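You operate a simulated robot arm through the tools that you are given. There is no shell and no other tool. Be economical: measure what you need, move in short steps, check, and stop when the job is done.

You are at the controls of a simulated robot arm. One attempt, no reset.

## Task
Open the tools drawer, put the beige rag from the inside of the tools drawer on top of the blue band belt box, then shut the drawer. Open the fittings drawer, take the hex black fitting from the inside of the fittings drawer and put it on top of the white hose end and shut the drawer again. Take the blue roll and leave it on the green tray. Put two of the filters from the top of the tool chest on the low shelf of the pump bay. The order is free. Set down upright: filter.

It is judged by the outcome, as a careful person would: the job done as asked, and still so three seconds after it is handed in. It fails if anything else is knocked over, pushed out of place, dropped, spilled or broken.

## Robot
A 6-joint arm with a two-finger parallel gripper on a trunk, on a base that drives. Base frame: it is fixed to the floor where the robot stands at the start and does not move with it; the origin is under the middle of the robot, x ahead of it, y to its left, z up. Lengths are in m, angles in degrees, forces in N, time in s.
With the tool pointing down near the work surface it reaches from about 0.56 to 0.66 m from the robot's upright axis, wherever it stands. Its first joint turns from -149.0 to 149.0 degrees. Places, roughly: beige rag (7x10x3 cm) [0.8, 0.2, 0.8]; blue band belt box [-1.5, 0.25, 0.25]; blue roll (8x8x6 cm) [1.2, -0.1, 1]; filter [1.25, 0.25, 1]; filter (7x7x11 cm) [1, 0.4, 1]; fittings drawer [1, -0.1, 0.7]; green tray (16x11x3 cm) [1.2, -0.3, 0.9]; hex black fitting (4x4x4 cm) [1, 0, 0.7]; low shelf of the pump bay [-1.1, 0.4, 0.2]; tools drawer [0.9, 0.1, 0.8]; white hose end (6x6x11 cm) [-0.6, 0.6, 0.9]. Payload 3.43 kg.
Tool frame: the origin (TCP) lies between the finger pads and is the grasp point; the fingertips stand 0.034 m ahead of it; z points along the fingers, y is the line along which they close. The gripper opens to 0.128 m. The fingers are 0.024 m wide and 0.012 m thick; the gripper's body (0.048 by 0.13 m) begins 0.096 m behind the TCP.
Orientation is that of the tool frame in the base frame, as [roll, pitch, yaw] about the fixed x, y, z axes, in that order (R = Rz(yaw) Ry(pitch) Rx(roll)). With the fingers straight down and closing along the base's y, the tool's x points along the base's -x, its y along +y and its z along -z.

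## Interface
- The arm moves only by the tool drive_tool. Its arguments are lists of equal length, an entry for each row: "delta_pos": the shift along the tool's x, y, z in mm, a list of three; "angular": the turn, a rotation vector about the tool's x, y, z in degrees, a list of three; "fingers": the opening in per cent of the stroke, from 0 (shut) to 100 (fully open). In form: {"delta_pos": [[x, y, z], ...], "angular": [[rx, ry, rz], ...], "fingers": [fingers, ...]}. A call has 1 to 12 rows; each row shifts and turns the commanded pose from where the row before left it, along the tool's axes as they then stand. A row lasts 0.2 s, in which the tool goes at most 0.05 m and 8.6 degrees; a call with a longer step from one row to the next is refused whole, and so is a gripper value outside its range. A pose out of reach is approached as far as the arm can. The call stops where the force on the tool passes 40 N (or 10 N more than at its start, if that is more) or the arm is blocked; 0.2 s more then pass. Each finger travels about 0.108 m/s and halts on what it meets, pressing with about 33 N; the grip force reading is that of the motor and also rises with nothing between the fingers. The clock runs only during rows and for 0.2 s after the last one: add rows that do not move to give the fingers time. The reply holds the time, the measured pose of the TCP, the force on the tool along the base axes, the opening and the grip force, in the units named above and with some noise, with the torque about the TCP (base axes, N m) and any sound that the robot's microphone picked up.
- Cameras (640 x 400 px; columns grow to the right, rows downward): "scene" is now at [-0.0239, 0.2585, 1.6006]; the picture's right is [0.87, -0.49, 0.00], its down [-0.45, -0.81, -0.36] and it looks along [0.18, 0.32, -0.93] (base axes); focal length 214 px, centre (320, 200). "wrist" rides on the gripper at [0.076, -0.011, -0.16] in the tool frame; the picture's right is [0.15, 0.99, 0.00], its down [-0.88, 0.13, -0.46] and it looks along [-0.45, 0.07, 0.89] (tool axes); focal length 234 px, centre (320, 200). There is no depth. A picture from a camera that has moved, and an enlarged one, comes with that camera's place and axes in the base frame and with its lens.
- snapshot(camera): a new picture of that camera. No time passes.
- move_column(by): slides the trunk up (or, below 0, down) by that many m; the arm and the scene camera ride with it, the base frame stays. It gives what a move gives, with no picture.
- roll_base(legs): drives the robot by 1 to 6 legs, each [ahead, turn to the left] in m and degrees, along the robot's own axes; the way and the turn of a leg run together, so that a leg with both is an arc; at most 1.5 m and 180 degrees a leg. The arm and the cameras ride along, it lands a little off, and it stops where it bumps. It gives what a move gives.
- head_to(pan, tilt): turns the head with the scene camera to pan (to the left, within 155 degrees either way) and tilt (down, from -29 to 69), counted from straight ahead of the robot. It gives what a move gives.
- zoom(camera, box): a new picture of the part [left, top, right, bottom] of that camera's present view, enlarged. No time passes.
- job_done(): hands the job in; it is judged then, once.

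Work in short steps. Places have to be worked out from the pictures, the camera data and where the tool is seen: move nearer, look again, correct. Check each grasp and each placing, and mend what went wrong. You have 207 turns and 192 pictures in all, those below and enlarged ones among them. Open the gripper and draw the arm clear of the work before you hand the job in, unless the task says otherwise; then end with one line.

The tools are called after "Call:" as a command line: name --argument value ..., lists and objects as JSON in quotes. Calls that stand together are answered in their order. drive_tool: Moves the arm, as the interface text tells. Its arguments: {"type":"object","properties":{"delta_pos":{"type":"array","items":{"type":"array","items":{"type":"number"}}},"angular":{"type":"array","items":{"type":"array","items":{"type":"number"}}},"fingers":{"type":"array","items":{"type":"number"}}},"required":["delta_pos","angular","fingers"]} The other tools are called the same way: move_column (by) slides the trunk up or down; roll_base (legs) drives the base; head_to (pan, tilt) turns the head that bears the scene camera; snapshot (camera) takes a picture; zoom (camera, box) takes an enlarged picture of a part of a camera's view; job_done () hands the job in.

At the start:

```text
t: 0.0
eef_pos: [0.6696, -0.0311, 0.9999]
tcp_rot: [-179.9, 0.1, 179.8]
force: [0.1, -0.3, 0.0]
moment: [-0.02, 0.01, 0.02]
grip_width: 0.1283
grip_force: 0.0
trunk travel left (down, up): [-0.65, 0.06]
robot x, y, heading: [-0.0057, 0.0402, -0.0]
head pan, tilt: [61.0, 68.8]
```

scene: 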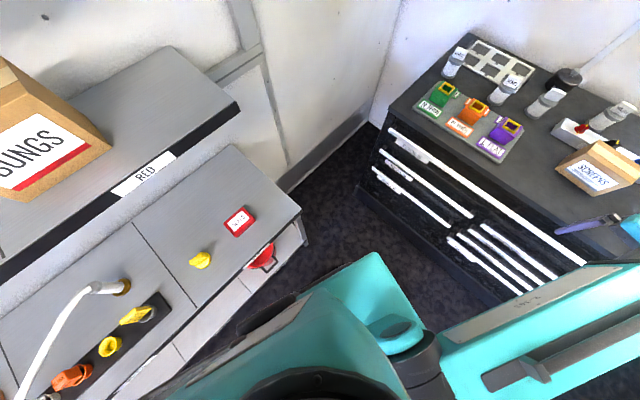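
wrist: 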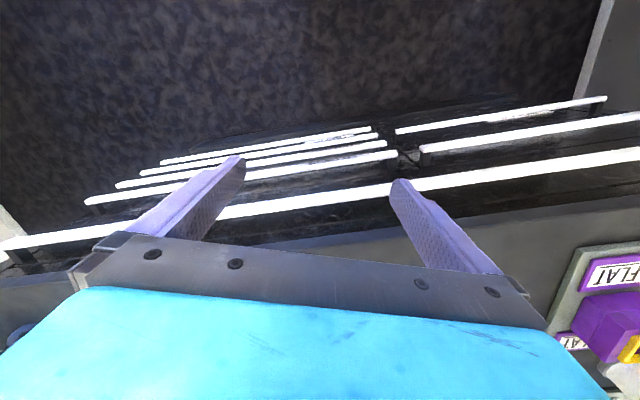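

I start by looking around: first straight ahead at the tool chest.

Call:
head_to --pan 0 --tilt 35

Call:
snapshot --camera "scene"

```text
t: 1.3
eef_pos: [0.6692, -0.0312, 0.9995]
tcp_rot: [-179.9, 0.0, 179.9]
force: [-0.1, -0.2, -0.1]
moment: [0.01, 0.0, 0.01]
grip_width: 0.1279
grip_force: 0.0
trunk travel left (down, up): [-0.65, 0.06]
robot x, y, heading: [-0.0066, 0.0353, 0.2]
head pan, tilt: [0.0, 35.0]
```

```text
189 pictures are left
camera scene: at [0.037, 0.2097, 1.6442], right [0.0, -1.0, 0.0], down [-0.57, 0.0, -0.82], along [0.82, 0.0, -0.57], focal length 214 px, centre (320, 200)
```

scene: 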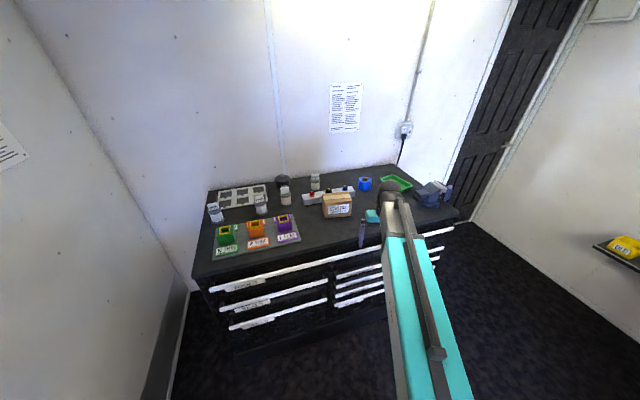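

Zooming into the chest to see drawers, labels and objects.

Call:
zoom --camera "scene" --box '[190, 160, 350, 260]'

Call:
zoom --camera "scene" --box '[320, 160, 480, 260]'

Call:
zoom --camera "scene" --box '[190, 240, 350, 340]'

Call:
zoom --camera "scene" --box '[320, 220, 480, 320]'

```text
4.00 times, centred on (270, 210) of scene
camera zoom: at [0.037, 0.2097, 1.6442], right [0.0, -1.0, 0.0], down [-0.57, 0.0, -0.82], along [0.82, 0.0, -0.57], focal length 858 px, centre (520, 160)
```

zoom: 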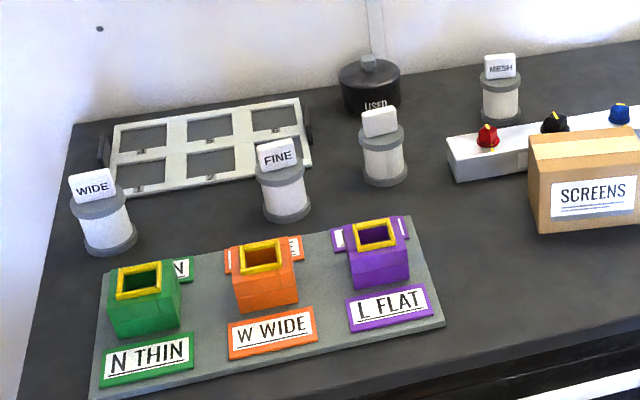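

```text
4.00 times, centred on (400, 210) of scene
camera zoom: at [0.037, 0.2097, 1.6442], right [0.0, -1.0, 0.0], down [-0.57, 0.0, -0.82], along [0.82, 0.0, -0.57], focal length 858 px, centre (0, 160)
```

zoom: 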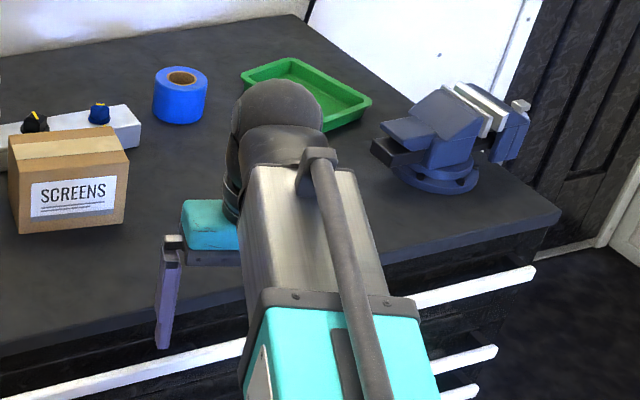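

```text
4.00 times, centred on (270, 290) of scene
camera zoom: at [0.037, 0.2097, 1.6442], right [0.0, -1.0, 0.0], down [-0.57, 0.0, -0.82], along [0.82, 0.0, -0.57], focal length 858 px, centre (520, -160)
```

zoom: 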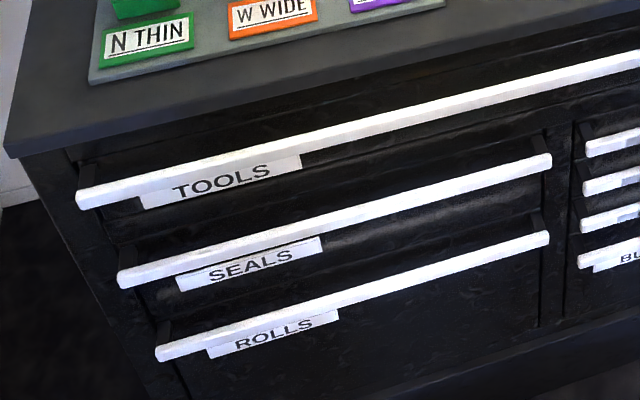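

```text
4.00 times, centred on (400, 270) of scene
camera zoom: at [0.037, 0.2097, 1.6442], right [0.0, -1.0, 0.0], down [-0.57, 0.0, -0.82], along [0.82, 0.0, -0.57], focal length 858 px, centre (0, -80)
```

zoom: 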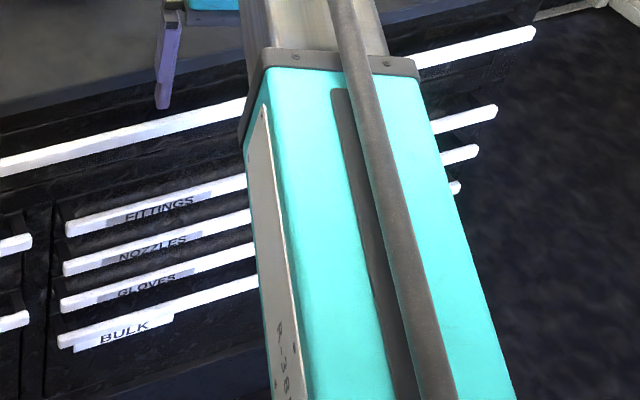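

Chest understood (full-width top bar = TOOLS; FITTINGS is top of right column; chest turned ~17° ). Now look behind/left for the other places.

Call:
head_to --pan 145 --tilt 40

Call:
snapshot --camera "scene"

Call:
head_to --pan 95 --tilt 40

Call:
snapshot --camera "scene"

```text
t: 3.6
eef_pos: [0.6698, -0.0311, 0.9994]
tcp_rot: [-180.0, -0.1, 180.0]
force: [1.0, -0.5, 1.1]
moment: [-0.02, 0.03, 0.01]
grip_width: 0.128
grip_force: 0.1
trunk travel left (down, up): [-0.65, 0.06]
robot x, y, heading: [-0.0074, 0.041, -0.0]
head pan, tilt: [145.0, 40.0]
```

```text
184 pictures are left
camera scene: at [-0.1206, 0.2585, 1.6367], right [0.57, 0.82, 0.0], down [0.53, -0.37, -0.77], along [-0.63, 0.44, -0.64], focal length 214 px, centre (320, 200)
```

scene: 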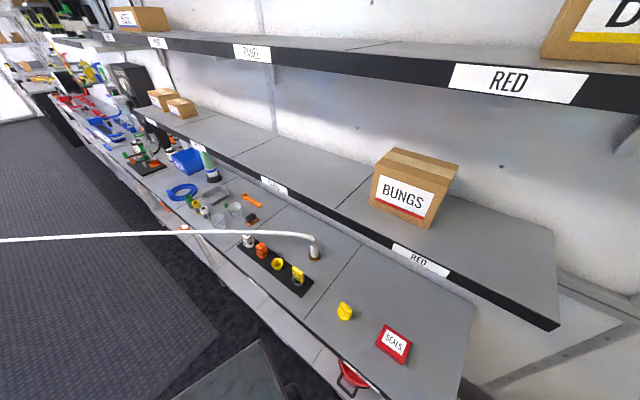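

```text
t: 4.8
eef_pos: [0.6692, -0.0313, 0.9997]
tcp_rot: [-180.0, 0.0, -180.0]
force: [-0.8, -0.7, 0.3]
moment: [-0.01, 0.0, -0.01]
grip_width: 0.128
grip_force: 0.1
trunk travel left (down, up): [-0.65, 0.06]
robot x, y, heading: [-0.0054, 0.0396, -0.0]
head pan, tilt: [95.0, 40.0]
```

```text
183 pictures are left
camera scene: at [-0.0585, 0.2943, 1.6367], right [1.0, 0.09, 0.0], down [0.06, -0.64, -0.77], along [-0.07, 0.76, -0.64], focal length 214 px, centre (320, 200)
```

scene: 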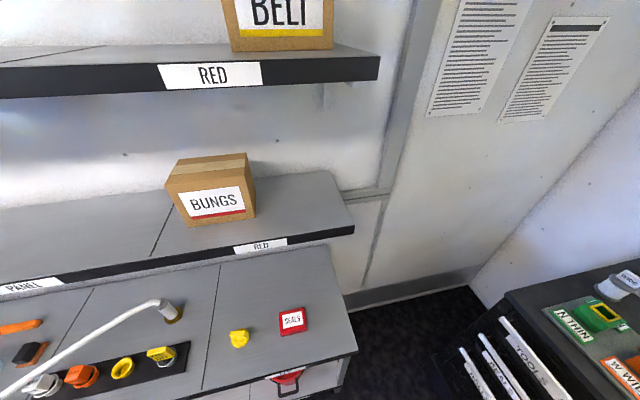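

Zoom on the bench from this vantage: hose end and lower parts.

Call:
head_to --pan 135 --tilt 60

Call:
snapshot --camera "scene"

Call:
zoom --camera "scene" --box '[160, 60, 320, 160]'

```text
t: 5.8
eef_pos: [0.6698, -0.0314, 1.0]
tcp_rot: [-180.0, 0.0, 179.9]
force: [0.1, 0.0, 0.3]
moment: [-0.01, -0.02, -0.01]
grip_width: 0.1277
grip_force: 0.0
trunk travel left (down, up): [-0.65, 0.06]
robot x, y, heading: [-0.002, 0.0375, -0.4]
head pan, tilt: [135.0, 60.0]
```

```text
182 pictures are left
camera scene: at [-0.0981, 0.2568, 1.61], right [0.71, 0.71, 0.0], down [0.61, -0.61, -0.5], along [-0.35, 0.35, -0.87], focal length 214 px, centre (320, 200)
```

scene: 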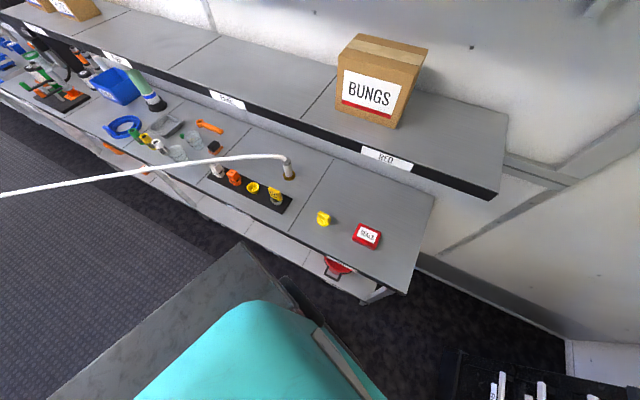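

```text
4.00 times, centred on (240, 110) of scene
camera zoom: at [-0.0981, 0.2568, 1.61], right [0.71, 0.71, 0.0], down [0.61, -0.61, -0.5], along [-0.35, 0.35, -0.87], focal length 858 px, centre (640, 560)
```

zoom: 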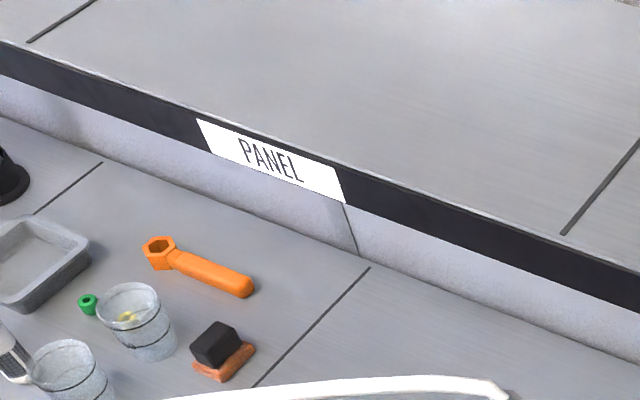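

Call:
zoom --camera "scene" --box '[180, 130, 340, 230]'

Call:
zoom --camera "scene" --box '[0, 20, 200, 145]'

```text
4.00 times, centred on (260, 180) of scene
camera zoom: at [-0.0981, 0.2568, 1.61], right [0.71, 0.71, 0.0], down [0.61, -0.61, -0.5], along [-0.35, 0.35, -0.87], focal length 858 px, centre (560, 280)
```

zoom: 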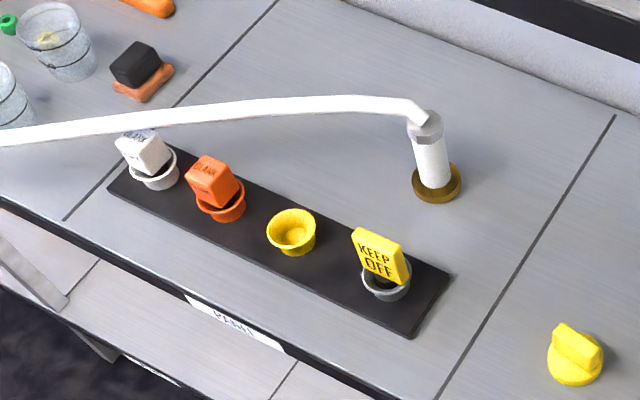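

```text
3.20 times, centred on (100, 82) of scene
camera zoom: at [-0.0981, 0.2568, 1.61], right [0.71, 0.71, 0.0], down [0.61, -0.61, -0.5], along [-0.35, 0.35, -0.87], focal length 686 px, centre (1024, 576)
```

zoom: 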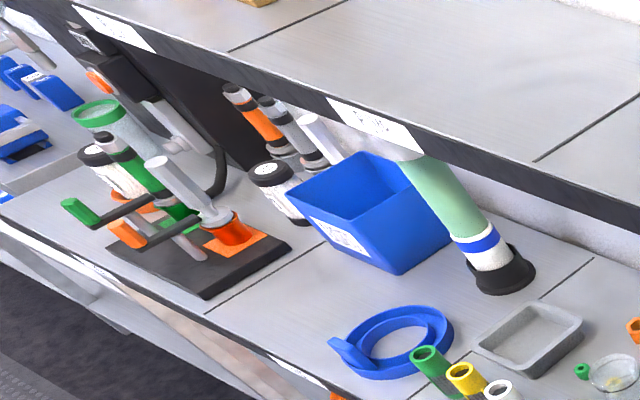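

Hose end understood. Before working the chest, take a close look at the handle with the wrist camera.

Call:
zoom --camera "wrist" --box '[200, 80, 440, 230]'

Call:
head_to --pan 15 --tilt 50

Call:
zoom --camera "scene" --box '[200, 130, 440, 280]'

```text
2.67 times, centred on (320, 155) of wrist
camera zoom: at [0.5942, -0.0414, 1.1601], right [-0.14, 0.99, 0.0], down [0.88, 0.13, 0.46], along [0.45, 0.07, -0.89], focal length 624 px, centre (320, 320)
```

zoom: 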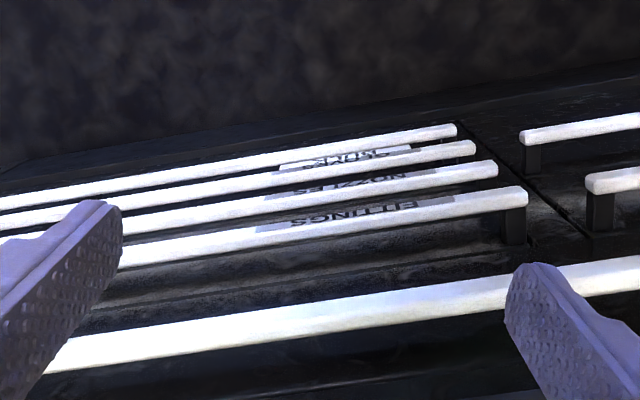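

```text
t: 7.8
eef_pos: [0.6708, -0.0302, 0.9997]
tcp_rot: [179.9, 0.0, 179.9]
force: [1.0, 0.7, -0.9]
moment: [-0.02, 0.01, 0.01]
grip_width: 0.1279
grip_force: 0.1
trunk travel left (down, up): [-0.65, 0.06]
robot x, y, heading: [-0.0016, 0.0369, -0.4]
head pan, tilt: [15.0, 50.0]
```

```text
2.67 times, centred on (320, 205) of scene
camera zoom: at [0.0234, 0.2296, 1.6225], right [0.26, -0.97, 0.0], down [-0.74, -0.2, -0.64], along [0.62, 0.17, -0.77], focal length 572 px, centre (320, 187)
```

zoom: 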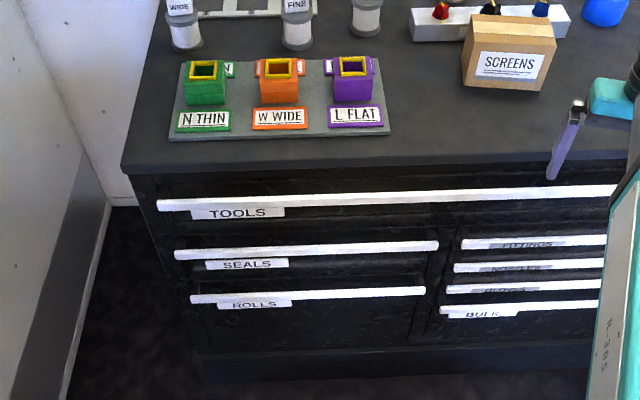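

Bars stand off on brackets. Chest normal is ~17.5° left of my heading, so I turn the base to face it squarely.

Call:
roll_base --legs '[[-0.05, 17.5]]'

Call:
snapshot --camera "wrist"

Call:
snapshot --camera "scene"

```text
t: 9.5
eef_pos: [0.6096, 0.1706, 1.0003]
tcp_rot: [179.9, 0.0, -162.4]
force: [-0.5, -0.3, -0.7]
moment: [-0.02, 0.03, -0.01]
grip_width: 0.128
grip_force: 0.1
trunk travel left (down, up): [-0.65, 0.06]
robot x, y, heading: [-0.0552, 0.039, 17.2]
head pan, tilt: [15.0, 50.0]
```

```text
176 pictures are left
camera wrist: at [0.5408, 0.1364, 1.1602], right [-0.44, 0.9, 0.0], down [0.8, 0.39, 0.46], along [0.41, 0.2, -0.89], focal length 234 px, centre (320, 200)
```

wrist: 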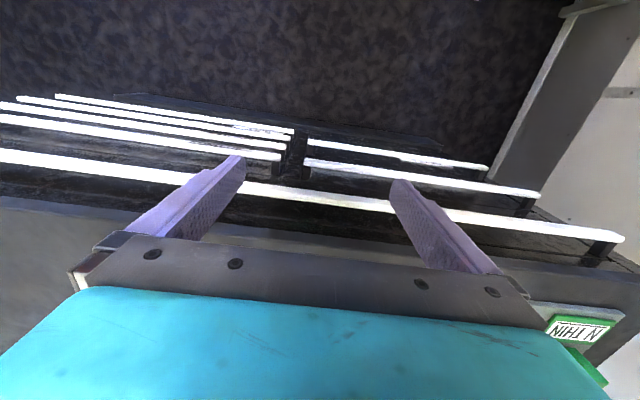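

```text
175 pictures are left
camera scene: at [-0.0876, 0.231, 1.6226], right [0.53, -0.84, 0.0], down [-0.65, -0.41, -0.64], along [0.54, 0.34, -0.77], focal length 214 px, centre (320, 200)
```

scene: 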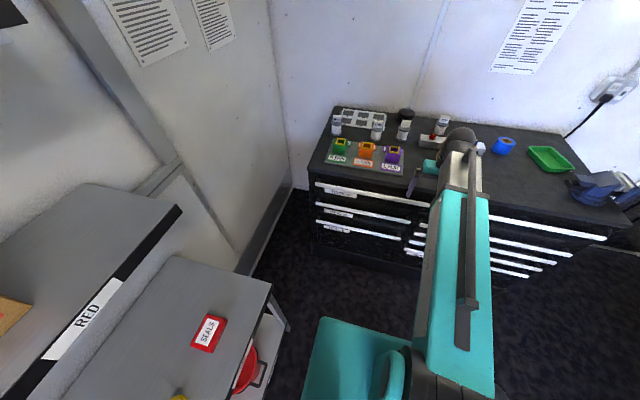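

The bar is at room-X≈0.703 (distance along chest normal), z≈0.868. I rotate the gripper 90° about its axis so that it closes along the chest normal, staying in free air.

Call:
drive_tool --delta_pos '[[0, 0, 0], [0, 0, 0], [0, 0, 0], [0, 0, 0], [0, 0, 0], [0, 0, 0], [0, 0, 0], [0, 0, 0], [0, 0, 0], [0, 0, 0], [0, 0, 0]]' --angular '[[0, 0, 8.2], [0, 0, 8.2], [0, 0, 8.2], [0, 0, 8.2], [0, 0, 8.2], [0, 0, 8.2], [0, 0, 8.2], [0, 0, 8.2], [0, 0, 8.2], [0, 0, 8.2], [0, 0, 8]]' --fingers '[60, 60, 60, 60, 60, 60, 60, 60, 60, 60, 60]'

Call:
snapshot --camera "wrist"

```text
t: 11.9
eef_pos: [0.609, 0.1697, 1.0003]
tcp_rot: [-180.0, 0.0, 107.4]
force: [-0.2, 0.7, -0.6]
moment: [-0.02, -0.02, 0.01]
grip_width: 0.077
grip_force: 0.0
trunk travel left (down, up): [-0.65, 0.06]
robot x, y, heading: [-0.0586, 0.0421, 17.2]
head pan, tilt: [15.0, 50.0]
```

```text
174 pictures are left
camera wrist: at [0.5765, 0.239, 1.1599], right [0.9, 0.44, 0.0], down [0.39, -0.8, 0.46], along [0.2, -0.41, -0.89], focal length 234 px, centre (320, 200)
```

wrist: 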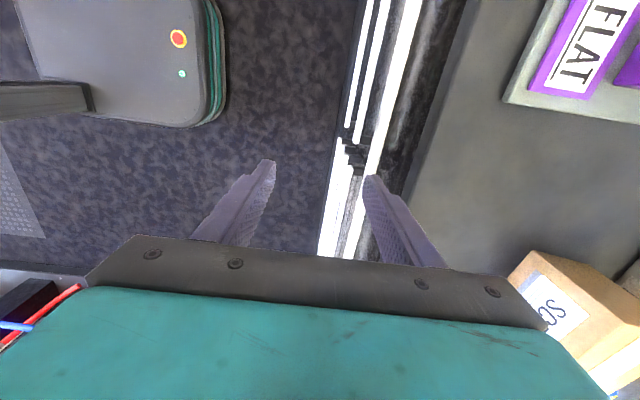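

Works. Bar lies about 7 cm ahead of the TCP; drive the base forward 0.07 and check with the wrist view.

Call:
roll_base --legs '[[0.07, 0]]'

Call:
snapshot --camera "wrist"

```text
t: 13.0
eef_pos: [0.6782, 0.191, 0.9992]
tcp_rot: [-180.0, 0.0, 107.6]
force: [-0.3, 0.9, -0.2]
moment: [-0.04, 0.0, 0.03]
grip_width: 0.0767
grip_force: 0.1
trunk travel left (down, up): [-0.65, 0.06]
robot x, y, heading: [0.011, 0.0629, 17.2]
head pan, tilt: [15.0, 50.0]
```

```text
173 pictures are left
camera wrist: at [0.6441, 0.26, 1.1592], right [0.9, 0.44, 0.0], down [0.39, -0.8, 0.46], along [0.2, -0.41, -0.89], focal length 234 px, centre (320, 200)
```

wrist: 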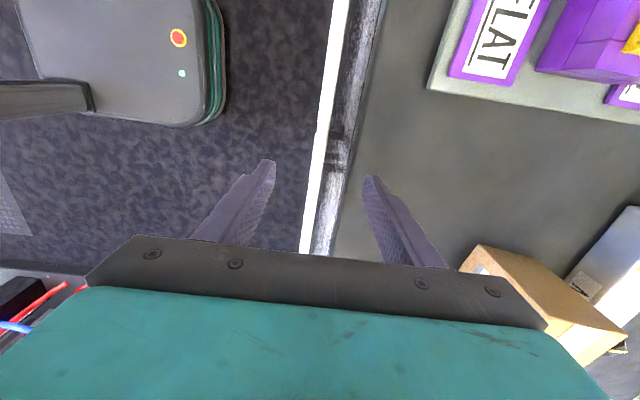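

Call:
zoom --camera "wrist" --box '[280, 80, 408, 160]'

```text
5.00 times, centred on (344, 120) of wrist
camera zoom: at [0.6441, 0.26, 1.1592], right [0.9, 0.44, 0.0], down [0.39, -0.8, 0.46], along [0.2, -0.41, -0.89], focal length 1171 px, centre (200, 600)
```

zoom: 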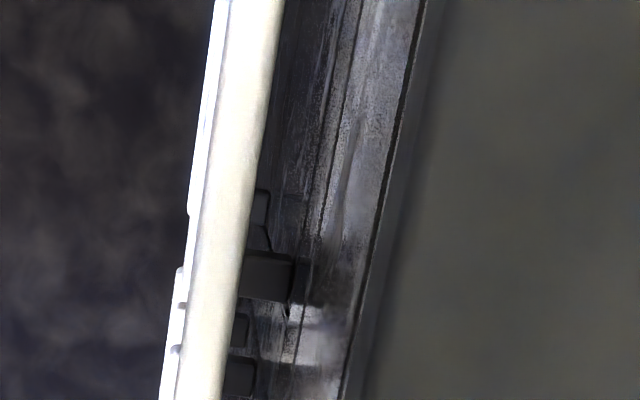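

Bar spans X≈.695–.710 and the counter edge ≈.734, leaving a ~24 mm slot. I narrow the fingers to ~30 mm, descend part-way and check alignment.

Call:
drive_tool --delta_pos '[[0, -2, 0], [0, 0, 25], [0, 0, 25], [0, 0, 0]]' --angular '[[0, 0, 0], [0, 0, 0], [0, 0, 0], [0, 0, 0]]' --fingers '[24, 24, 24, 24]'

Call:
zoom --camera "wrist" --box '[220, 80, 420, 205]'

```text
t: 14.0
eef_pos: [0.6743, 0.1899, 0.9506]
tcp_rot: [179.9, 0.0, 107.6]
force: [0.3, -0.3, 0.5]
moment: [-0.01, -0.02, -0.01]
grip_width: 0.0307
grip_force: 0.2
trunk travel left (down, up): [-0.65, 0.06]
robot x, y, heading: [0.0114, 0.0626, 17.4]
head pan, tilt: [15.0, 50.0]
```

```text
3.20 times, centred on (320, 142) of wrist
camera zoom: at [0.6411, 0.2595, 1.1099], right [0.9, 0.44, 0.0], down [0.39, -0.8, 0.46], along [0.2, -0.41, -0.89], focal length 749 px, centre (320, 384)
```

zoom: 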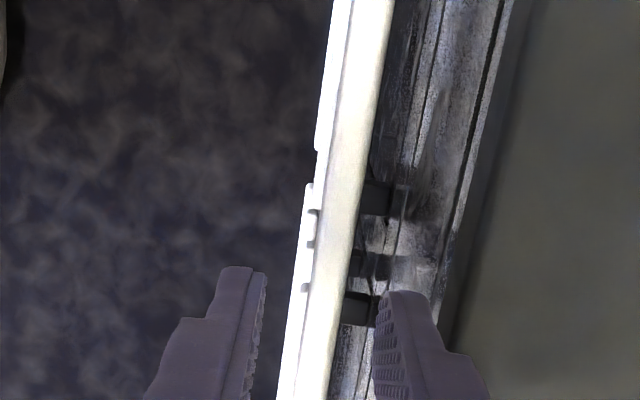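

Alignment looks right (far finger over the slot). Descend 72 mm and close.

Call:
drive_tool --delta_pos '[[0, 0, 15], [0, 0, 15], [0, 0, 15], [0, 0, 15], [0, 0, 12], [0, 0, 0]]' --angular '[[0, 0, 0], [0, 0, 0], [0, 0, 0], [0, 0, 0], [0, 0, 0], [0, 0, 0]]' --fingers '[24, 24, 24, 24, 24, 24]'

Call:
snapshot --camera "wrist"

```text
t: 15.4
eef_pos: [0.6746, 0.1892, 0.8782]
tcp_rot: [-179.9, 0.0, 107.6]
force: [-0.2, 0.1, 0.2]
moment: [-0.01, -0.01, 0.0]
grip_width: 0.0308
grip_force: 0.1
trunk travel left (down, up): [-0.65, 0.06]
robot x, y, heading: [0.0128, 0.0637, 17.5]
head pan, tilt: [15.0, 50.0]
```

```text
170 pictures are left
camera wrist: at [0.6414, 0.2593, 1.0371], right [0.9, 0.44, 0.0], down [0.39, -0.8, 0.46], along [0.2, -0.41, -0.89], focal length 234 px, centre (320, 200)
```

wrist: 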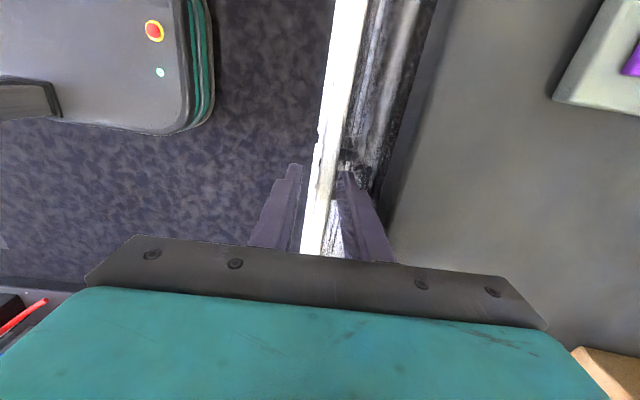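

The bar is between the fingers. Close the grip.

Call:
drive_tool --delta_pos '[[0, 0, 0], [0, 0, 0]]' --angular '[[0, 0, 0], [0, 0, 0]]' --fingers '[0, 0]'

Call:
roll_base --legs '[[-0.1, 0]]'

```text
t: 16.0
eef_pos: [0.6753, 0.1915, 0.8778]
tcp_rot: [179.9, 0.0, 107.5]
force: [8.0, 2.6, -0.3]
moment: [0.02, 0.08, -0.39]
grip_width: 0.0118
grip_force: 44.8
trunk travel left (down, up): [-0.65, 0.06]
robot x, y, heading: [0.0064, 0.0617, 17.5]
head pan, tilt: [15.0, 50.0]
```

```text
t: 17.2
eef_pos: [0.5778, 0.1596, 0.8762]
tcp_rot: [180.0, 0.0, 107.6]
force: [-2.0, -2.9, -5.6]
moment: [0.24, -0.64, -0.51]
grip_width: 0.0116
grip_force: 45.1
trunk travel left (down, up): [-0.65, 0.06]
robot x, y, heading: [-0.0863, 0.0312, 17.2]
head pan, tilt: [15.0, 50.0]
```

Grip held (11.6 mm) and moved 0.1 m. Continue pulling another 0.17 and look.

Call:
roll_base --legs '[[-0.17, 0]]'

Call:
snapshot --camera "wrist"

Call:
snapshot --camera "scene"

```text
t: 18.8
eef_pos: [0.4157, 0.1088, 0.8758]
tcp_rot: [-180.0, 0.0, 107.6]
force: [-1.5, -2.6, -3.1]
moment: [-0.08, -0.71, -0.57]
grip_width: 0.0113
grip_force: 45.0
trunk travel left (down, up): [-0.65, 0.06]
robot x, y, heading: [-0.2496, -0.0178, 17.2]
head pan, tilt: [15.0, 50.0]
```

```text
169 pictures are left
camera wrist: at [0.3821, 0.1778, 1.037], right [0.9, 0.44, 0.0], down [0.39, -0.8, 0.46], along [0.2, -0.41, -0.89], focal length 234 px, centre (320, 200)
```

wrist: 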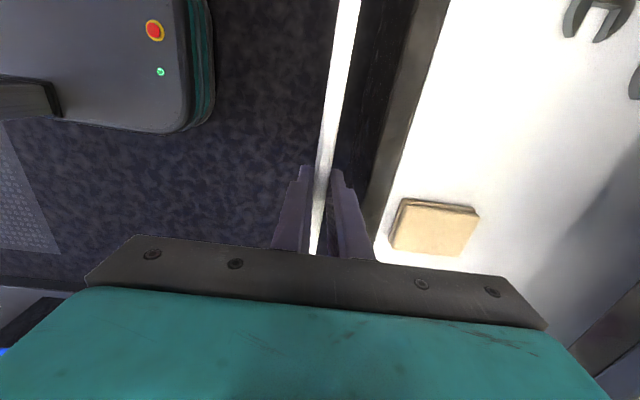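

```text
168 pictures are left
camera scene: at [-0.2796, 0.1711, 1.6225], right [0.53, -0.85, 0.0], down [-0.65, -0.41, -0.64], along [0.54, 0.34, -0.77], focal length 214 px, centre (320, 200)
```

scene: 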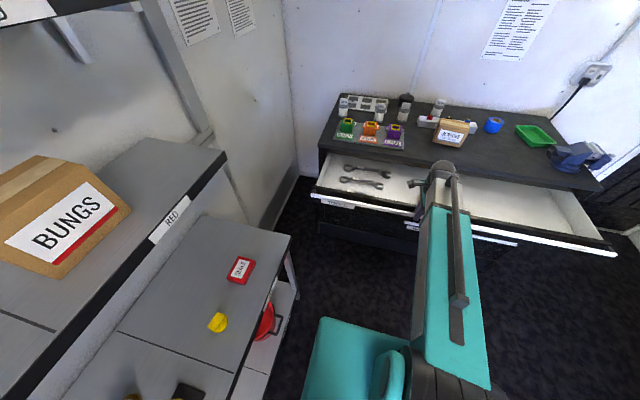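

Drawer is open and the rag visible. Release the bar, raise well above, then drive forward toward the rag.

Call:
drive_tool --delta_pos '[[0, 0, 0], [0, 0, 0], [0, 0, -20], [0, 0, -40], [0, 0, -45], [0, 0, -45], [0, 0, 0]]' --angular '[[0, 0, 0], [0, 0, 0], [0, 0, 0], [0, 0, 0], [0, 0, 0], [0, 0, 0], [0, 0, 0]]' --fingers '[24, 24, 24, 24, 60, 90, 90]'

Call:
roll_base --legs '[[0.12, 0]]'

Call:
snapshot --camera "wrist"

```text
t: 20.4
eef_pos: [0.4154, 0.11, 1.0276]
tcp_rot: [-179.9, 0.0, 107.5]
force: [0.4, -0.6, 1.1]
moment: [-0.01, -0.02, 0.01]
grip_width: 0.115
grip_force: 0.1
trunk travel left (down, up): [-0.65, 0.06]
robot x, y, heading: [-0.2492, -0.0228, 17.3]
head pan, tilt: [15.0, 50.0]
```

```text
t: 21.7
eef_pos: [0.5326, 0.1467, 1.0264]
tcp_rot: [-179.8, -0.1, 107.6]
force: [0.6, -0.5, 0.6]
moment: [-0.02, 0.02, 0.02]
grip_width: 0.115
grip_force: 0.1
trunk travel left (down, up): [-0.65, 0.06]
robot x, y, heading: [-0.1333, 0.0198, 17.4]
head pan, tilt: [15.0, 50.0]
```

```text
167 pictures are left
camera wrist: at [0.4993, 0.2152, 1.1862], right [0.9, 0.44, 0.0], down [0.39, -0.8, 0.46], along [0.2, -0.41, -0.89], focal length 234 px, centre (320, 200)
```

wrist: 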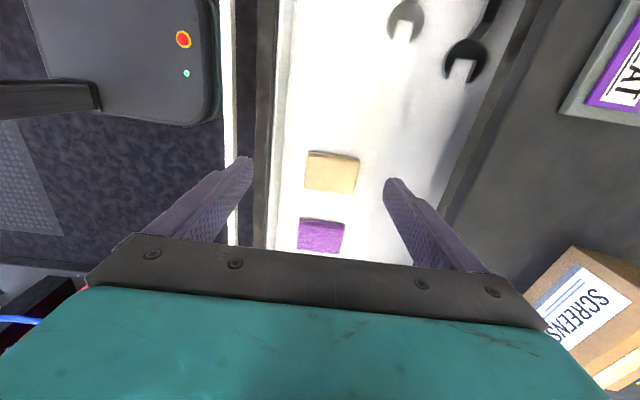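

Rag triangulated at (0.586, 0.092), top z≈0.787, narrow side along the chest. Rotate the gripper back to close along the chest's length, then drive forward 0.08 and shift over it.

Call:
drive_tool --delta_pos '[[0, 0, 0], [0, 0, 0], [0, 0, 0], [0, 0, 0], [0, 0, 0], [0, 0, 0], [0, 0, 0], [0, 0, 0], [0, 0, 0], [0, 0, 0], [0, 0, 0]]' --angular '[[0, 0, -8.2], [0, 0, -8.2], [0, 0, -8.2], [0, 0, -8.2], [0, 0, -8.2], [0, 0, -8.2], [0, 0, -8.2], [0, 0, -8.2], [0, 0, -8.2], [0, 0, -8.2], [0, 0, -8]]' --fingers '[85, 85, 85, 85, 85, 85, 85, 85, 85, 85, 85]'

Call:
roll_base --legs '[[0.07, 0]]'

Call:
drive_tool --delta_pos '[[0, -34, 0], [0, -34, 0], [0, 0, 20]]' --angular '[[0, 0, 0], [0, 0, 0], [0, 0, 0]]' --fingers '[85, 85, 85]'

Call:
snapshot --camera "wrist"

```text
t: 24.1
eef_pos: [0.5319, 0.1452, 1.0267]
tcp_rot: [180.0, -0.1, -162.3]
force: [0.5, -0.5, 0.2]
moment: [0.03, 0.01, 0.01]
grip_width: 0.1088
grip_force: 0.0
trunk travel left (down, up): [-0.65, 0.06]
robot x, y, heading: [-0.1347, 0.0144, 17.6]
head pan, tilt: [15.0, 50.0]
```

```text
t: 25.2
eef_pos: [0.6002, 0.1667, 1.0261]
tcp_rot: [-180.0, -0.1, -162.4]
force: [0.4, 0.3, 1.1]
moment: [-0.03, 0.02, 0.04]
grip_width: 0.1087
grip_force: 0.1
trunk travel left (down, up): [-0.65, 0.06]
robot x, y, heading: [-0.0685, 0.0391, 17.0]
head pan, tilt: [15.0, 50.0]
```

```text
t: 26.0
eef_pos: [0.6189, 0.1024, 1.0068]
tcp_rot: [-179.9, -0.1, -162.4]
force: [0.0, 1.0, 0.0]
moment: [0.01, 0.0, -0.04]
grip_width: 0.1089
grip_force: 0.1
trunk travel left (down, up): [-0.65, 0.06]
robot x, y, heading: [-0.071, 0.0372, 17.3]
head pan, tilt: [15.0, 50.0]
```

```text
166 pictures are left
camera wrist: at [0.5513, 0.068, 1.1667], right [-0.44, 0.9, 0.0], down [0.8, 0.39, 0.46], along [0.41, 0.2, -0.89], focal length 234 px, centre (320, 200)
```

wrist: 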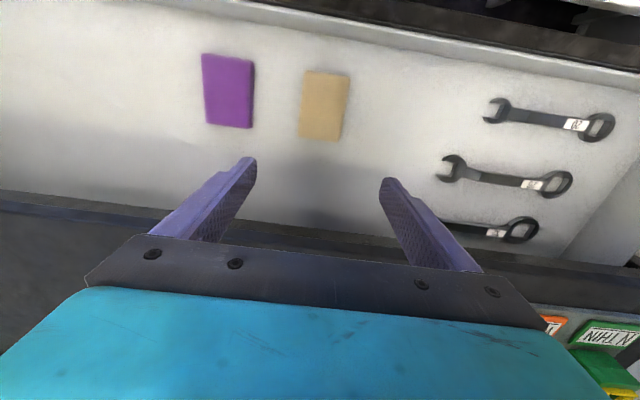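

Rag is 4 cm nearer than the TCP. Move back 40 mm and descend to z≈0.84, then check.

Call:
drive_tool --delta_pos '[[40, 0, 0], [0, 0, 40], [0, 0, 40], [0, 0, 40], [0, 0, 40], [0, 0, 0]]' --angular '[[0, 0, 0], [0, 0, 0], [0, 0, 0], [0, 0, 0], [0, 0, 0], [0, 0, 0]]' --fingers '[80, 80, 80, 80, 80, 80]'

Call:
snapshot --camera "wrist"

```text
t: 27.4
eef_pos: [0.5807, 0.0897, 0.8469]
tcp_rot: [-179.9, 0.0, -162.4]
force: [1.0, 0.3, 0.0]
moment: [-0.03, 0.0, 0.0]
grip_width: 0.1022
grip_force: 0.1
trunk travel left (down, up): [-0.65, 0.06]
robot x, y, heading: [-0.0664, 0.0374, 17.0]
head pan, tilt: [15.0, 50.0]
```

```text
165 pictures are left
camera wrist: at [0.5124, 0.0564, 1.0069], right [-0.44, 0.9, 0.0], down [0.8, 0.39, 0.46], along [0.41, 0.2, -0.89], focal length 234 px, centre (320, 200)
```

wrist: 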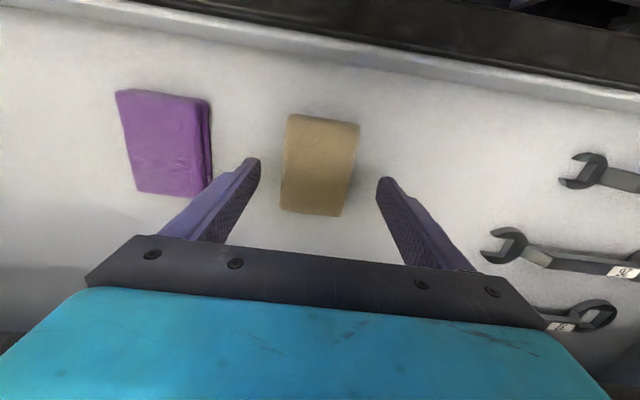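

Centered. Descend 48 mm (guarded by force stop) and close.

Call:
drive_tool --delta_pos '[[0, 0, 25], [0, 0, 15], [0, 0, 8], [0, 0, 0], [0, 0, 0], [0, 0, 0], [0, 0, 0], [0, 0, 0]]' --angular '[[0, 0, 0], [0, 0, 0], [0, 0, 0], [0, 0, 0], [0, 0, 0], [0, 0, 0], [0, 0, 0], [0, 0, 0]]' --fingers '[80, 80, 80, 80, 20, 20, 20, 20]'

Call:
snapshot --camera "wrist"

```text
t: 28.1
eef_pos: [0.5829, 0.0893, 0.8117]
tcp_rot: [-180.0, 0.7, -162.4]
force: [2.3, -0.5, 23.5]
moment: [0.92, 0.57, 0.07]
grip_width: 0.102
grip_force: 0.1
trunk travel left (down, up): [-0.65, 0.06]
robot x, y, heading: [-0.0645, 0.0392, 17.2]
head pan, tilt: [15.0, 50.0]
stopped in row 3: the force on the tool passed its limit at 48 N (the readings are from after the stop); the commanded pose is now the measured one
```

```text
164 pictures are left
camera wrist: at [0.5127, 0.0564, 0.9705], right [-0.44, 0.9, 0.0], down [0.8, 0.39, 0.46], along [0.42, 0.2, -0.89], focal length 234 px, centre (320, 200)
```

wrist: 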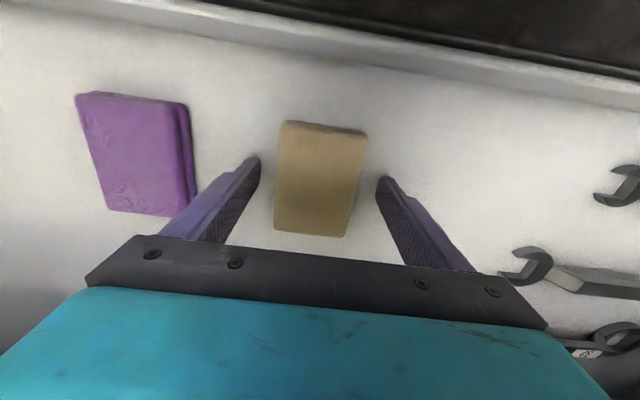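

Fingertips touched the drawer floor (z≈.778). Lift 4 mm and close on the rag.

Call:
drive_tool --delta_pos '[[0, 0, -4], [0, 0, 0], [0, 0, 0], [0, 0, 0], [0, 0, 0]]' --angular '[[0, 0, 0], [0, 0, 0], [0, 0, 0], [0, 0, 0], [0, 0, 0]]' --fingers '[80, 40, 20, 20, 20]'

Call:
snapshot --camera "wrist"

```text
t: 29.3
eef_pos: [0.5826, 0.0891, 0.8124]
tcp_rot: [180.0, 0.2, -162.4]
force: [0.9, -1.4, 0.0]
moment: [-0.02, 0.03, 0.0]
grip_width: 0.0672
grip_force: 33.5
trunk travel left (down, up): [-0.65, 0.06]
robot x, y, heading: [-0.0678, 0.0406, 17.4]
head pan, tilt: [15.0, 50.0]
```

```text
163 pictures are left
camera wrist: at [0.513, 0.0565, 0.972], right [-0.44, 0.9, 0.0], down [0.8, 0.39, 0.46], along [0.41, 0.2, -0.89], focal length 234 px, centre (320, 200)
```

wrist: 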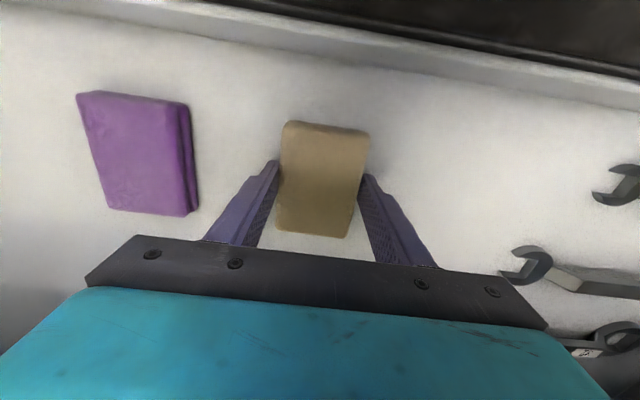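

Rag gripped. Lift straight up to ~1.03, then back off and look toward the bench's lower parts.

Call:
drive_tool --delta_pos '[[0, 0, -40], [0, 0, -45], [0, 0, -45], [0, 0, -45], [0, 0, -45], [0, 0, 0]]' --angular '[[0, 0, 0], [0, 0, 0], [0, 0, 0], [0, 0, 0], [0, 0, 0], [0, 0, 0]]' --fingers '[20, 20, 20, 20, 20, 20]'

Call:
roll_base --legs '[[-0.5, 0]]'

Call:
head_to --pan 120 --tilt 50

Call:
snapshot --camera "scene"

```text
t: 30.7
eef_pos: [0.5819, 0.0895, 1.033]
tcp_rot: [179.9, 0.3, -162.4]
force: [0.2, -0.2, 0.0]
moment: [-0.01, -0.01, -0.03]
grip_width: 0.0255
grip_force: 0.1
trunk travel left (down, up): [-0.65, 0.06]
robot x, y, heading: [-0.0667, 0.0351, 17.0]
head pan, tilt: [15.0, 50.0]
```

```text
t: 34.0
eef_pos: [0.1023, -0.0606, 1.0316]
tcp_rot: [-180.0, 0.3, -162.6]
force: [-0.6, 0.7, 0.5]
moment: [0.02, 0.01, 0.02]
grip_width: 0.0257
grip_force: 0.1
trunk travel left (down, up): [-0.65, 0.06]
robot x, y, heading: [-0.5484, -0.1104, 17.4]
head pan, tilt: [15.0, 50.0]
```

```text
t: 35.8
eef_pos: [0.101, -0.0597, 1.0318]
tcp_rot: [-180.0, 0.3, -162.5]
force: [0.5, 0.0, -0.4]
moment: [0.01, 0.02, 0.01]
grip_width: 0.0254
grip_force: 0.1
trunk travel left (down, up): [-0.65, 0.06]
robot x, y, heading: [-0.5465, -0.112, 17.3]
head pan, tilt: [120.0, 50.0]
```

```text
162 pictures are left
camera scene: at [-0.698, 0.0907, 1.6225], right [0.68, 0.73, 0.0], down [0.56, -0.52, -0.64], along [-0.47, 0.44, -0.77], focal length 214 px, centre (320, 200)
```

scene: 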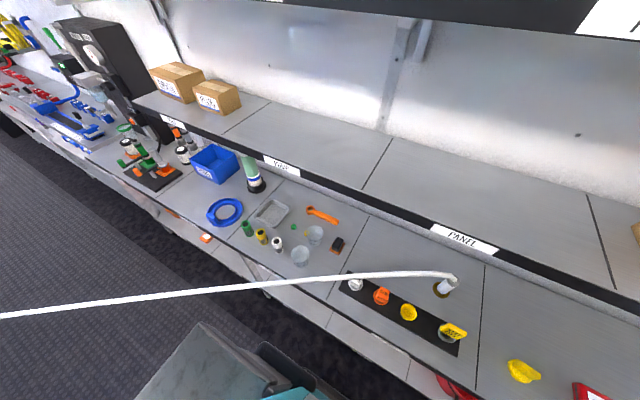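

The rag slipped out on lifting (grip width 25 mm). Let me look at the drawer to find it.

Call:
head_to --pan 0 --tilt 40

Call:
snapshot --camera "scene"

Call:
zoom --camera "scene" --box '[240, 100, 440, 225]'

```text
t: 37.8
eef_pos: [0.101, -0.0598, 1.0331]
tcp_rot: [180.0, 0.3, -162.5]
force: [0.0, 0.5, 0.5]
moment: [-0.01, -0.03, -0.01]
grip_width: 0.0256
grip_force: 0.0
trunk travel left (down, up): [-0.65, 0.06]
robot x, y, heading: [-0.545, -0.1119, 17.2]
head pan, tilt: [0.0, 40.0]
```

```text
161 pictures are left
camera scene: at [-0.5603, 0.0635, 1.6367], right [0.3, -0.96, 0.0], down [-0.61, -0.19, -0.77], along [0.73, 0.23, -0.64], focal length 214 px, centre (320, 200)
```

scene: 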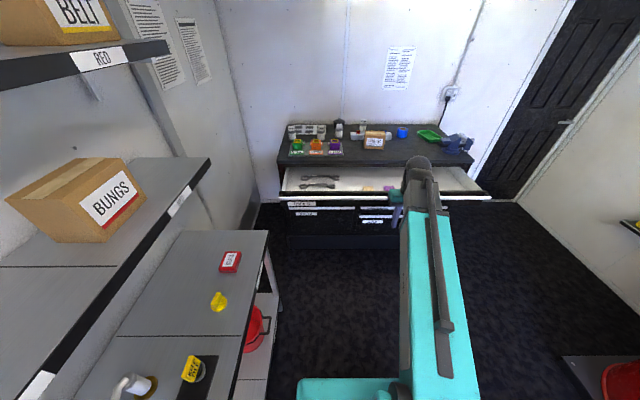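

```text
3.20 times, centred on (340, 162) of scene
camera zoom: at [-0.5603, 0.0635, 1.6367], right [0.3, -0.96, 0.0], down [-0.61, -0.19, -0.77], along [0.73, 0.23, -0.64], focal length 686 px, centre (256, 320)
```

zoom: 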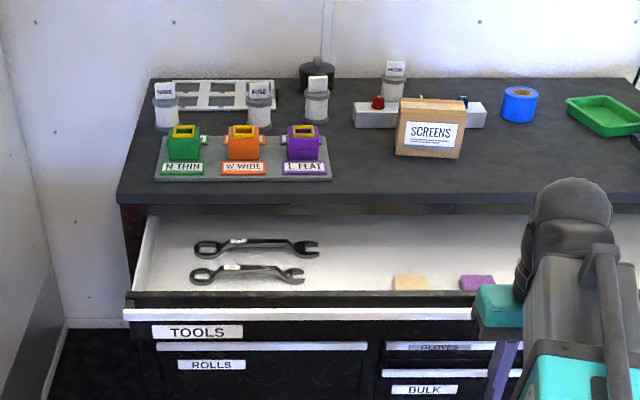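

Rag is still in the drawer. I drive back in and re-grip with full closing, lifting slowly this time.

Call:
drive_tool --delta_pos '[[0, 0, 0], [0, 0, 0], [0, 0, 0], [0, 0, 0]]' --angular '[[0, 0, 0], [0, 0, 0], [0, 0, 0], [0, 0, 0]]' --fingers '[75, 75, 75, 75]'

Call:
roll_base --legs '[[0.5, 0]]'

Call:
snapshot --camera "wrist"

```text
t: 38.8
eef_pos: [0.1011, -0.061, 1.0319]
tcp_rot: [180.0, 0.3, -162.5]
force: [-1.3, -1.1, 0.2]
moment: [-0.03, 0.01, 0.02]
grip_width: 0.096
grip_force: 0.0
trunk travel left (down, up): [-0.65, 0.06]
robot x, y, heading: [-0.546, -0.1097, 17.1]
head pan, tilt: [0.0, 40.0]
```

```text
t: 42.1
eef_pos: [0.5815, 0.0892, 1.0329]
tcp_rot: [-180.0, 0.3, -162.4]
force: [0.9, -0.5, 0.3]
moment: [0.01, 0.02, 0.02]
grip_width: 0.0961
grip_force: 0.0
trunk travel left (down, up): [-0.65, 0.06]
robot x, y, heading: [-0.0671, 0.0335, 17.2]
head pan, tilt: [0.0, 40.0]
```

```text
159 pictures are left
camera wrist: at [0.5119, 0.0554, 1.1921], right [-0.44, 0.9, 0.0], down [0.8, 0.39, 0.46], along [0.41, 0.2, -0.89], focal length 234 px, centre (320, 200)
```

wrist: 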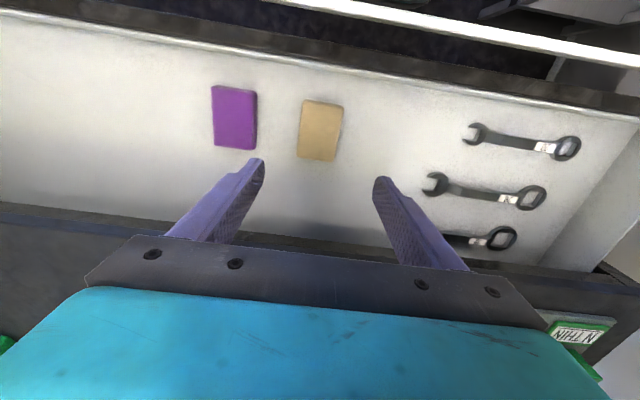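

Call:
drive_tool --delta_pos '[[4, 0, 0], [0, 0, 45], [0, 0, 45], [0, 0, 45], [0, 0, 45], [0, 0, 30], [0, 0, 8], [0, 0, 0], [0, 0, 0]]' --angular '[[0, 0, 0], [0, 0, 0], [0, 0, 0], [0, 0, 0], [0, 0, 0], [0, 0, 0], [0, 0, 0], [0, 0, 0], [0, 0, 0]]' --fingers '[75, 75, 75, 75, 75, 75, 75, 75, 75]'

Call:
drive_tool --delta_pos '[[0, 0, 0], [0, 0, 0], [0, 0, 0], [0, 0, 0], [0, 0, -3], [0, 0, -3], [0, 0, -5], [0, 0, -5]]' --angular '[[0, 0, 0], [0, 0, 0], [0, 0, 0], [0, 0, 0], [0, 0, 0], [0, 0, 0], [0, 0, 0], [0, 0, 0]]' --fingers '[30, 0, 0, 0, 0, 0, 0, 0]'

Call:
snapshot --camera "wrist"

```text
t: 44.1
eef_pos: [0.5788, 0.0878, 0.8136]
tcp_rot: [179.9, 0.3, -162.5]
force: [0.2, -0.1, 1.1]
moment: [-0.01, -0.01, 0.0]
grip_width: 0.096
grip_force: 0.1
trunk travel left (down, up): [-0.65, 0.06]
robot x, y, heading: [-0.066, 0.0381, 17.2]
head pan, tilt: [0.0, 40.0]
```

```text
t: 45.9
eef_pos: [0.5782, 0.0873, 0.8294]
tcp_rot: [-179.9, 0.3, -162.6]
force: [-0.4, -0.2, -0.6]
moment: [0.01, 0.02, 0.01]
grip_width: 0.067
grip_force: 33.3
trunk travel left (down, up): [-0.65, 0.06]
robot x, y, heading: [-0.0669, 0.0395, 17.2]
head pan, tilt: [0.0, 40.0]
```

```text
158 pictures are left
camera wrist: at [0.5087, 0.0542, 0.9902], right [-0.44, 0.9, 0.0], down [0.8, 0.39, 0.46], along [0.41, 0.2, -0.89], focal length 234 px, centre (320, 200)
```

wrist: 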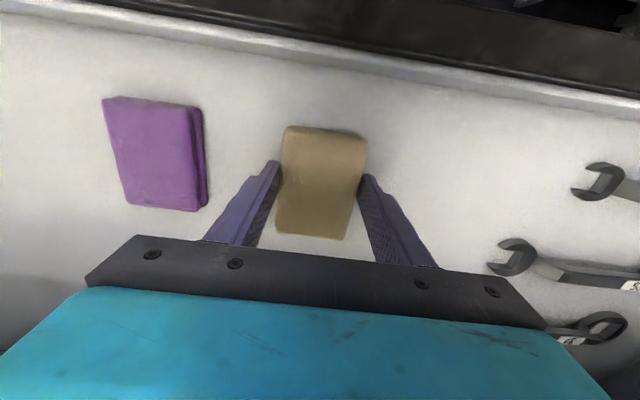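

The rag follows (its size in view unchanged while the purple one shrank). Lift on slowly, checking the width.

Call:
drive_tool --delta_pos '[[0, 0, -10], [0, 0, -15], [0, 0, -20], [0, 0, -20], [0, 0, -20], [0, 0, -20], [0, 0, -20], [0, 0, -20], [0, 0, -20], [0, 0, -20], [0, 0, -10], [0, 0, 0]]' --angular '[[0, 0, 0], [0, 0, 0], [0, 0, 0], [0, 0, 0], [0, 0, 0], [0, 0, 0], [0, 0, 0], [0, 0, 0], [0, 0, 0], [0, 0, 0], [0, 0, 0], [0, 0, 0]]' --fingers '[0, 0, 0, 0, 0, 0, 0, 0, 0, 0, 0, 0]'

Call:
snapshot --camera "wrist"

```text
t: 48.5
eef_pos: [0.5765, 0.0884, 1.0251]
tcp_rot: [-180.0, 0.3, -162.4]
force: [0.6, 0.1, -0.7]
moment: [0.01, 0.0, 0.02]
grip_width: 0.0669
grip_force: 33.0
trunk travel left (down, up): [-0.65, 0.06]
robot x, y, heading: [-0.0638, 0.034, 17.2]
head pan, tilt: [0.0, 40.0]
```

```text
157 pictures are left
camera wrist: at [0.5076, 0.0544, 1.1849], right [-0.44, 0.9, 0.0], down [0.8, 0.39, 0.46], along [0.41, 0.2, -0.89], focal length 234 px, centre (320, 200)
```

wrist: 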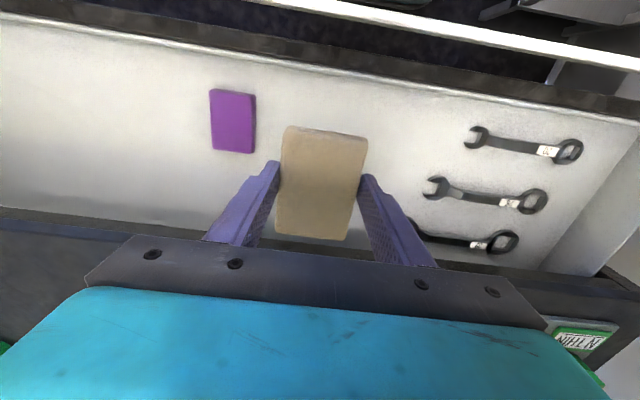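

Rag held firmly. Back off 0.45 and look backward for a clear path (a white hose seems to cross the aisle).

Call:
roll_base --legs '[[-0.45, 0]]'

Call:
head_to --pan 150 --tilt 30

Call:
snapshot --camera "scene"

Call:
head_to --pan -155 --tilt 30

Call:
snapshot --camera "scene"

```text
t: 51.5
eef_pos: [0.1458, -0.0468, 1.0257]
tcp_rot: [179.9, 0.3, -162.6]
force: [0.3, 0.2, -0.3]
moment: [-0.01, -0.03, -0.01]
grip_width: 0.067
grip_force: 33.2
trunk travel left (down, up): [-0.65, 0.06]
robot x, y, heading: [-0.4969, -0.0987, 17.0]
head pan, tilt: [0.0, 40.0]
```

```text
t: 53.9
eef_pos: [0.1468, -0.0467, 1.0257]
tcp_rot: [179.9, 0.3, -162.6]
force: [0.1, -0.2, -0.1]
moment: [0.02, -0.02, -0.01]
grip_width: 0.0667
grip_force: 32.7
trunk travel left (down, up): [-0.65, 0.06]
robot x, y, heading: [-0.4971, -0.0945, 17.1]
head pan, tilt: [150.0, 30.0]
```

```text
156 pictures are left
camera scene: at [-0.68, 0.074, 1.652], right [0.22, 0.97, 0.0], down [0.49, -0.11, -0.87], along [-0.84, 0.19, -0.5], focal length 214 px, centre (320, 200)
```

scene: 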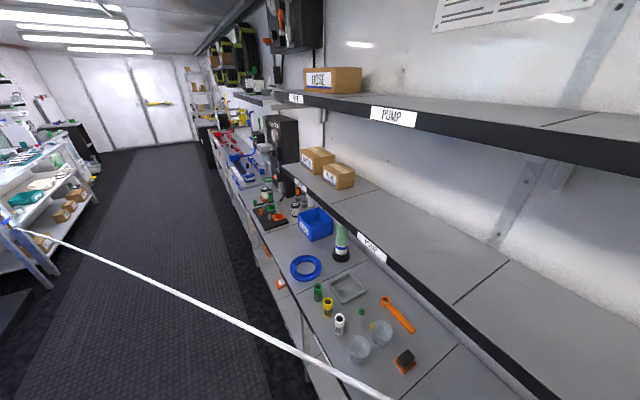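

```text
t: 58.0
eef_pos: [0.1463, -0.0467, 1.0244]
tcp_rot: [180.0, 0.3, -162.6]
force: [0.3, 1.3, 0.9]
moment: [0.02, 0.0, -0.03]
grip_width: 0.0668
grip_force: 33.2
trunk travel left (down, up): [-0.65, 0.06]
robot x, y, heading: [-0.4983, -0.0958, 17.1]
head pan, tilt: [-154.7, 30.0]
```

```text
155 pictures are left
camera scene: at [-0.6587, -0.0072, 1.652], right [-0.67, 0.74, 0.0], down [0.37, 0.34, -0.87], along [-0.64, -0.58, -0.5], focal length 214 px, centre (320, 200)
```

scene: 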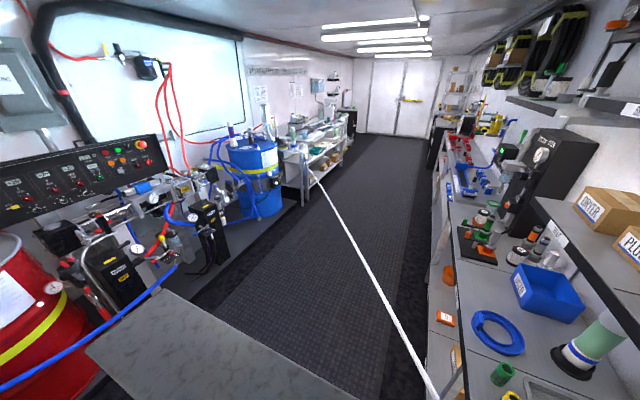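

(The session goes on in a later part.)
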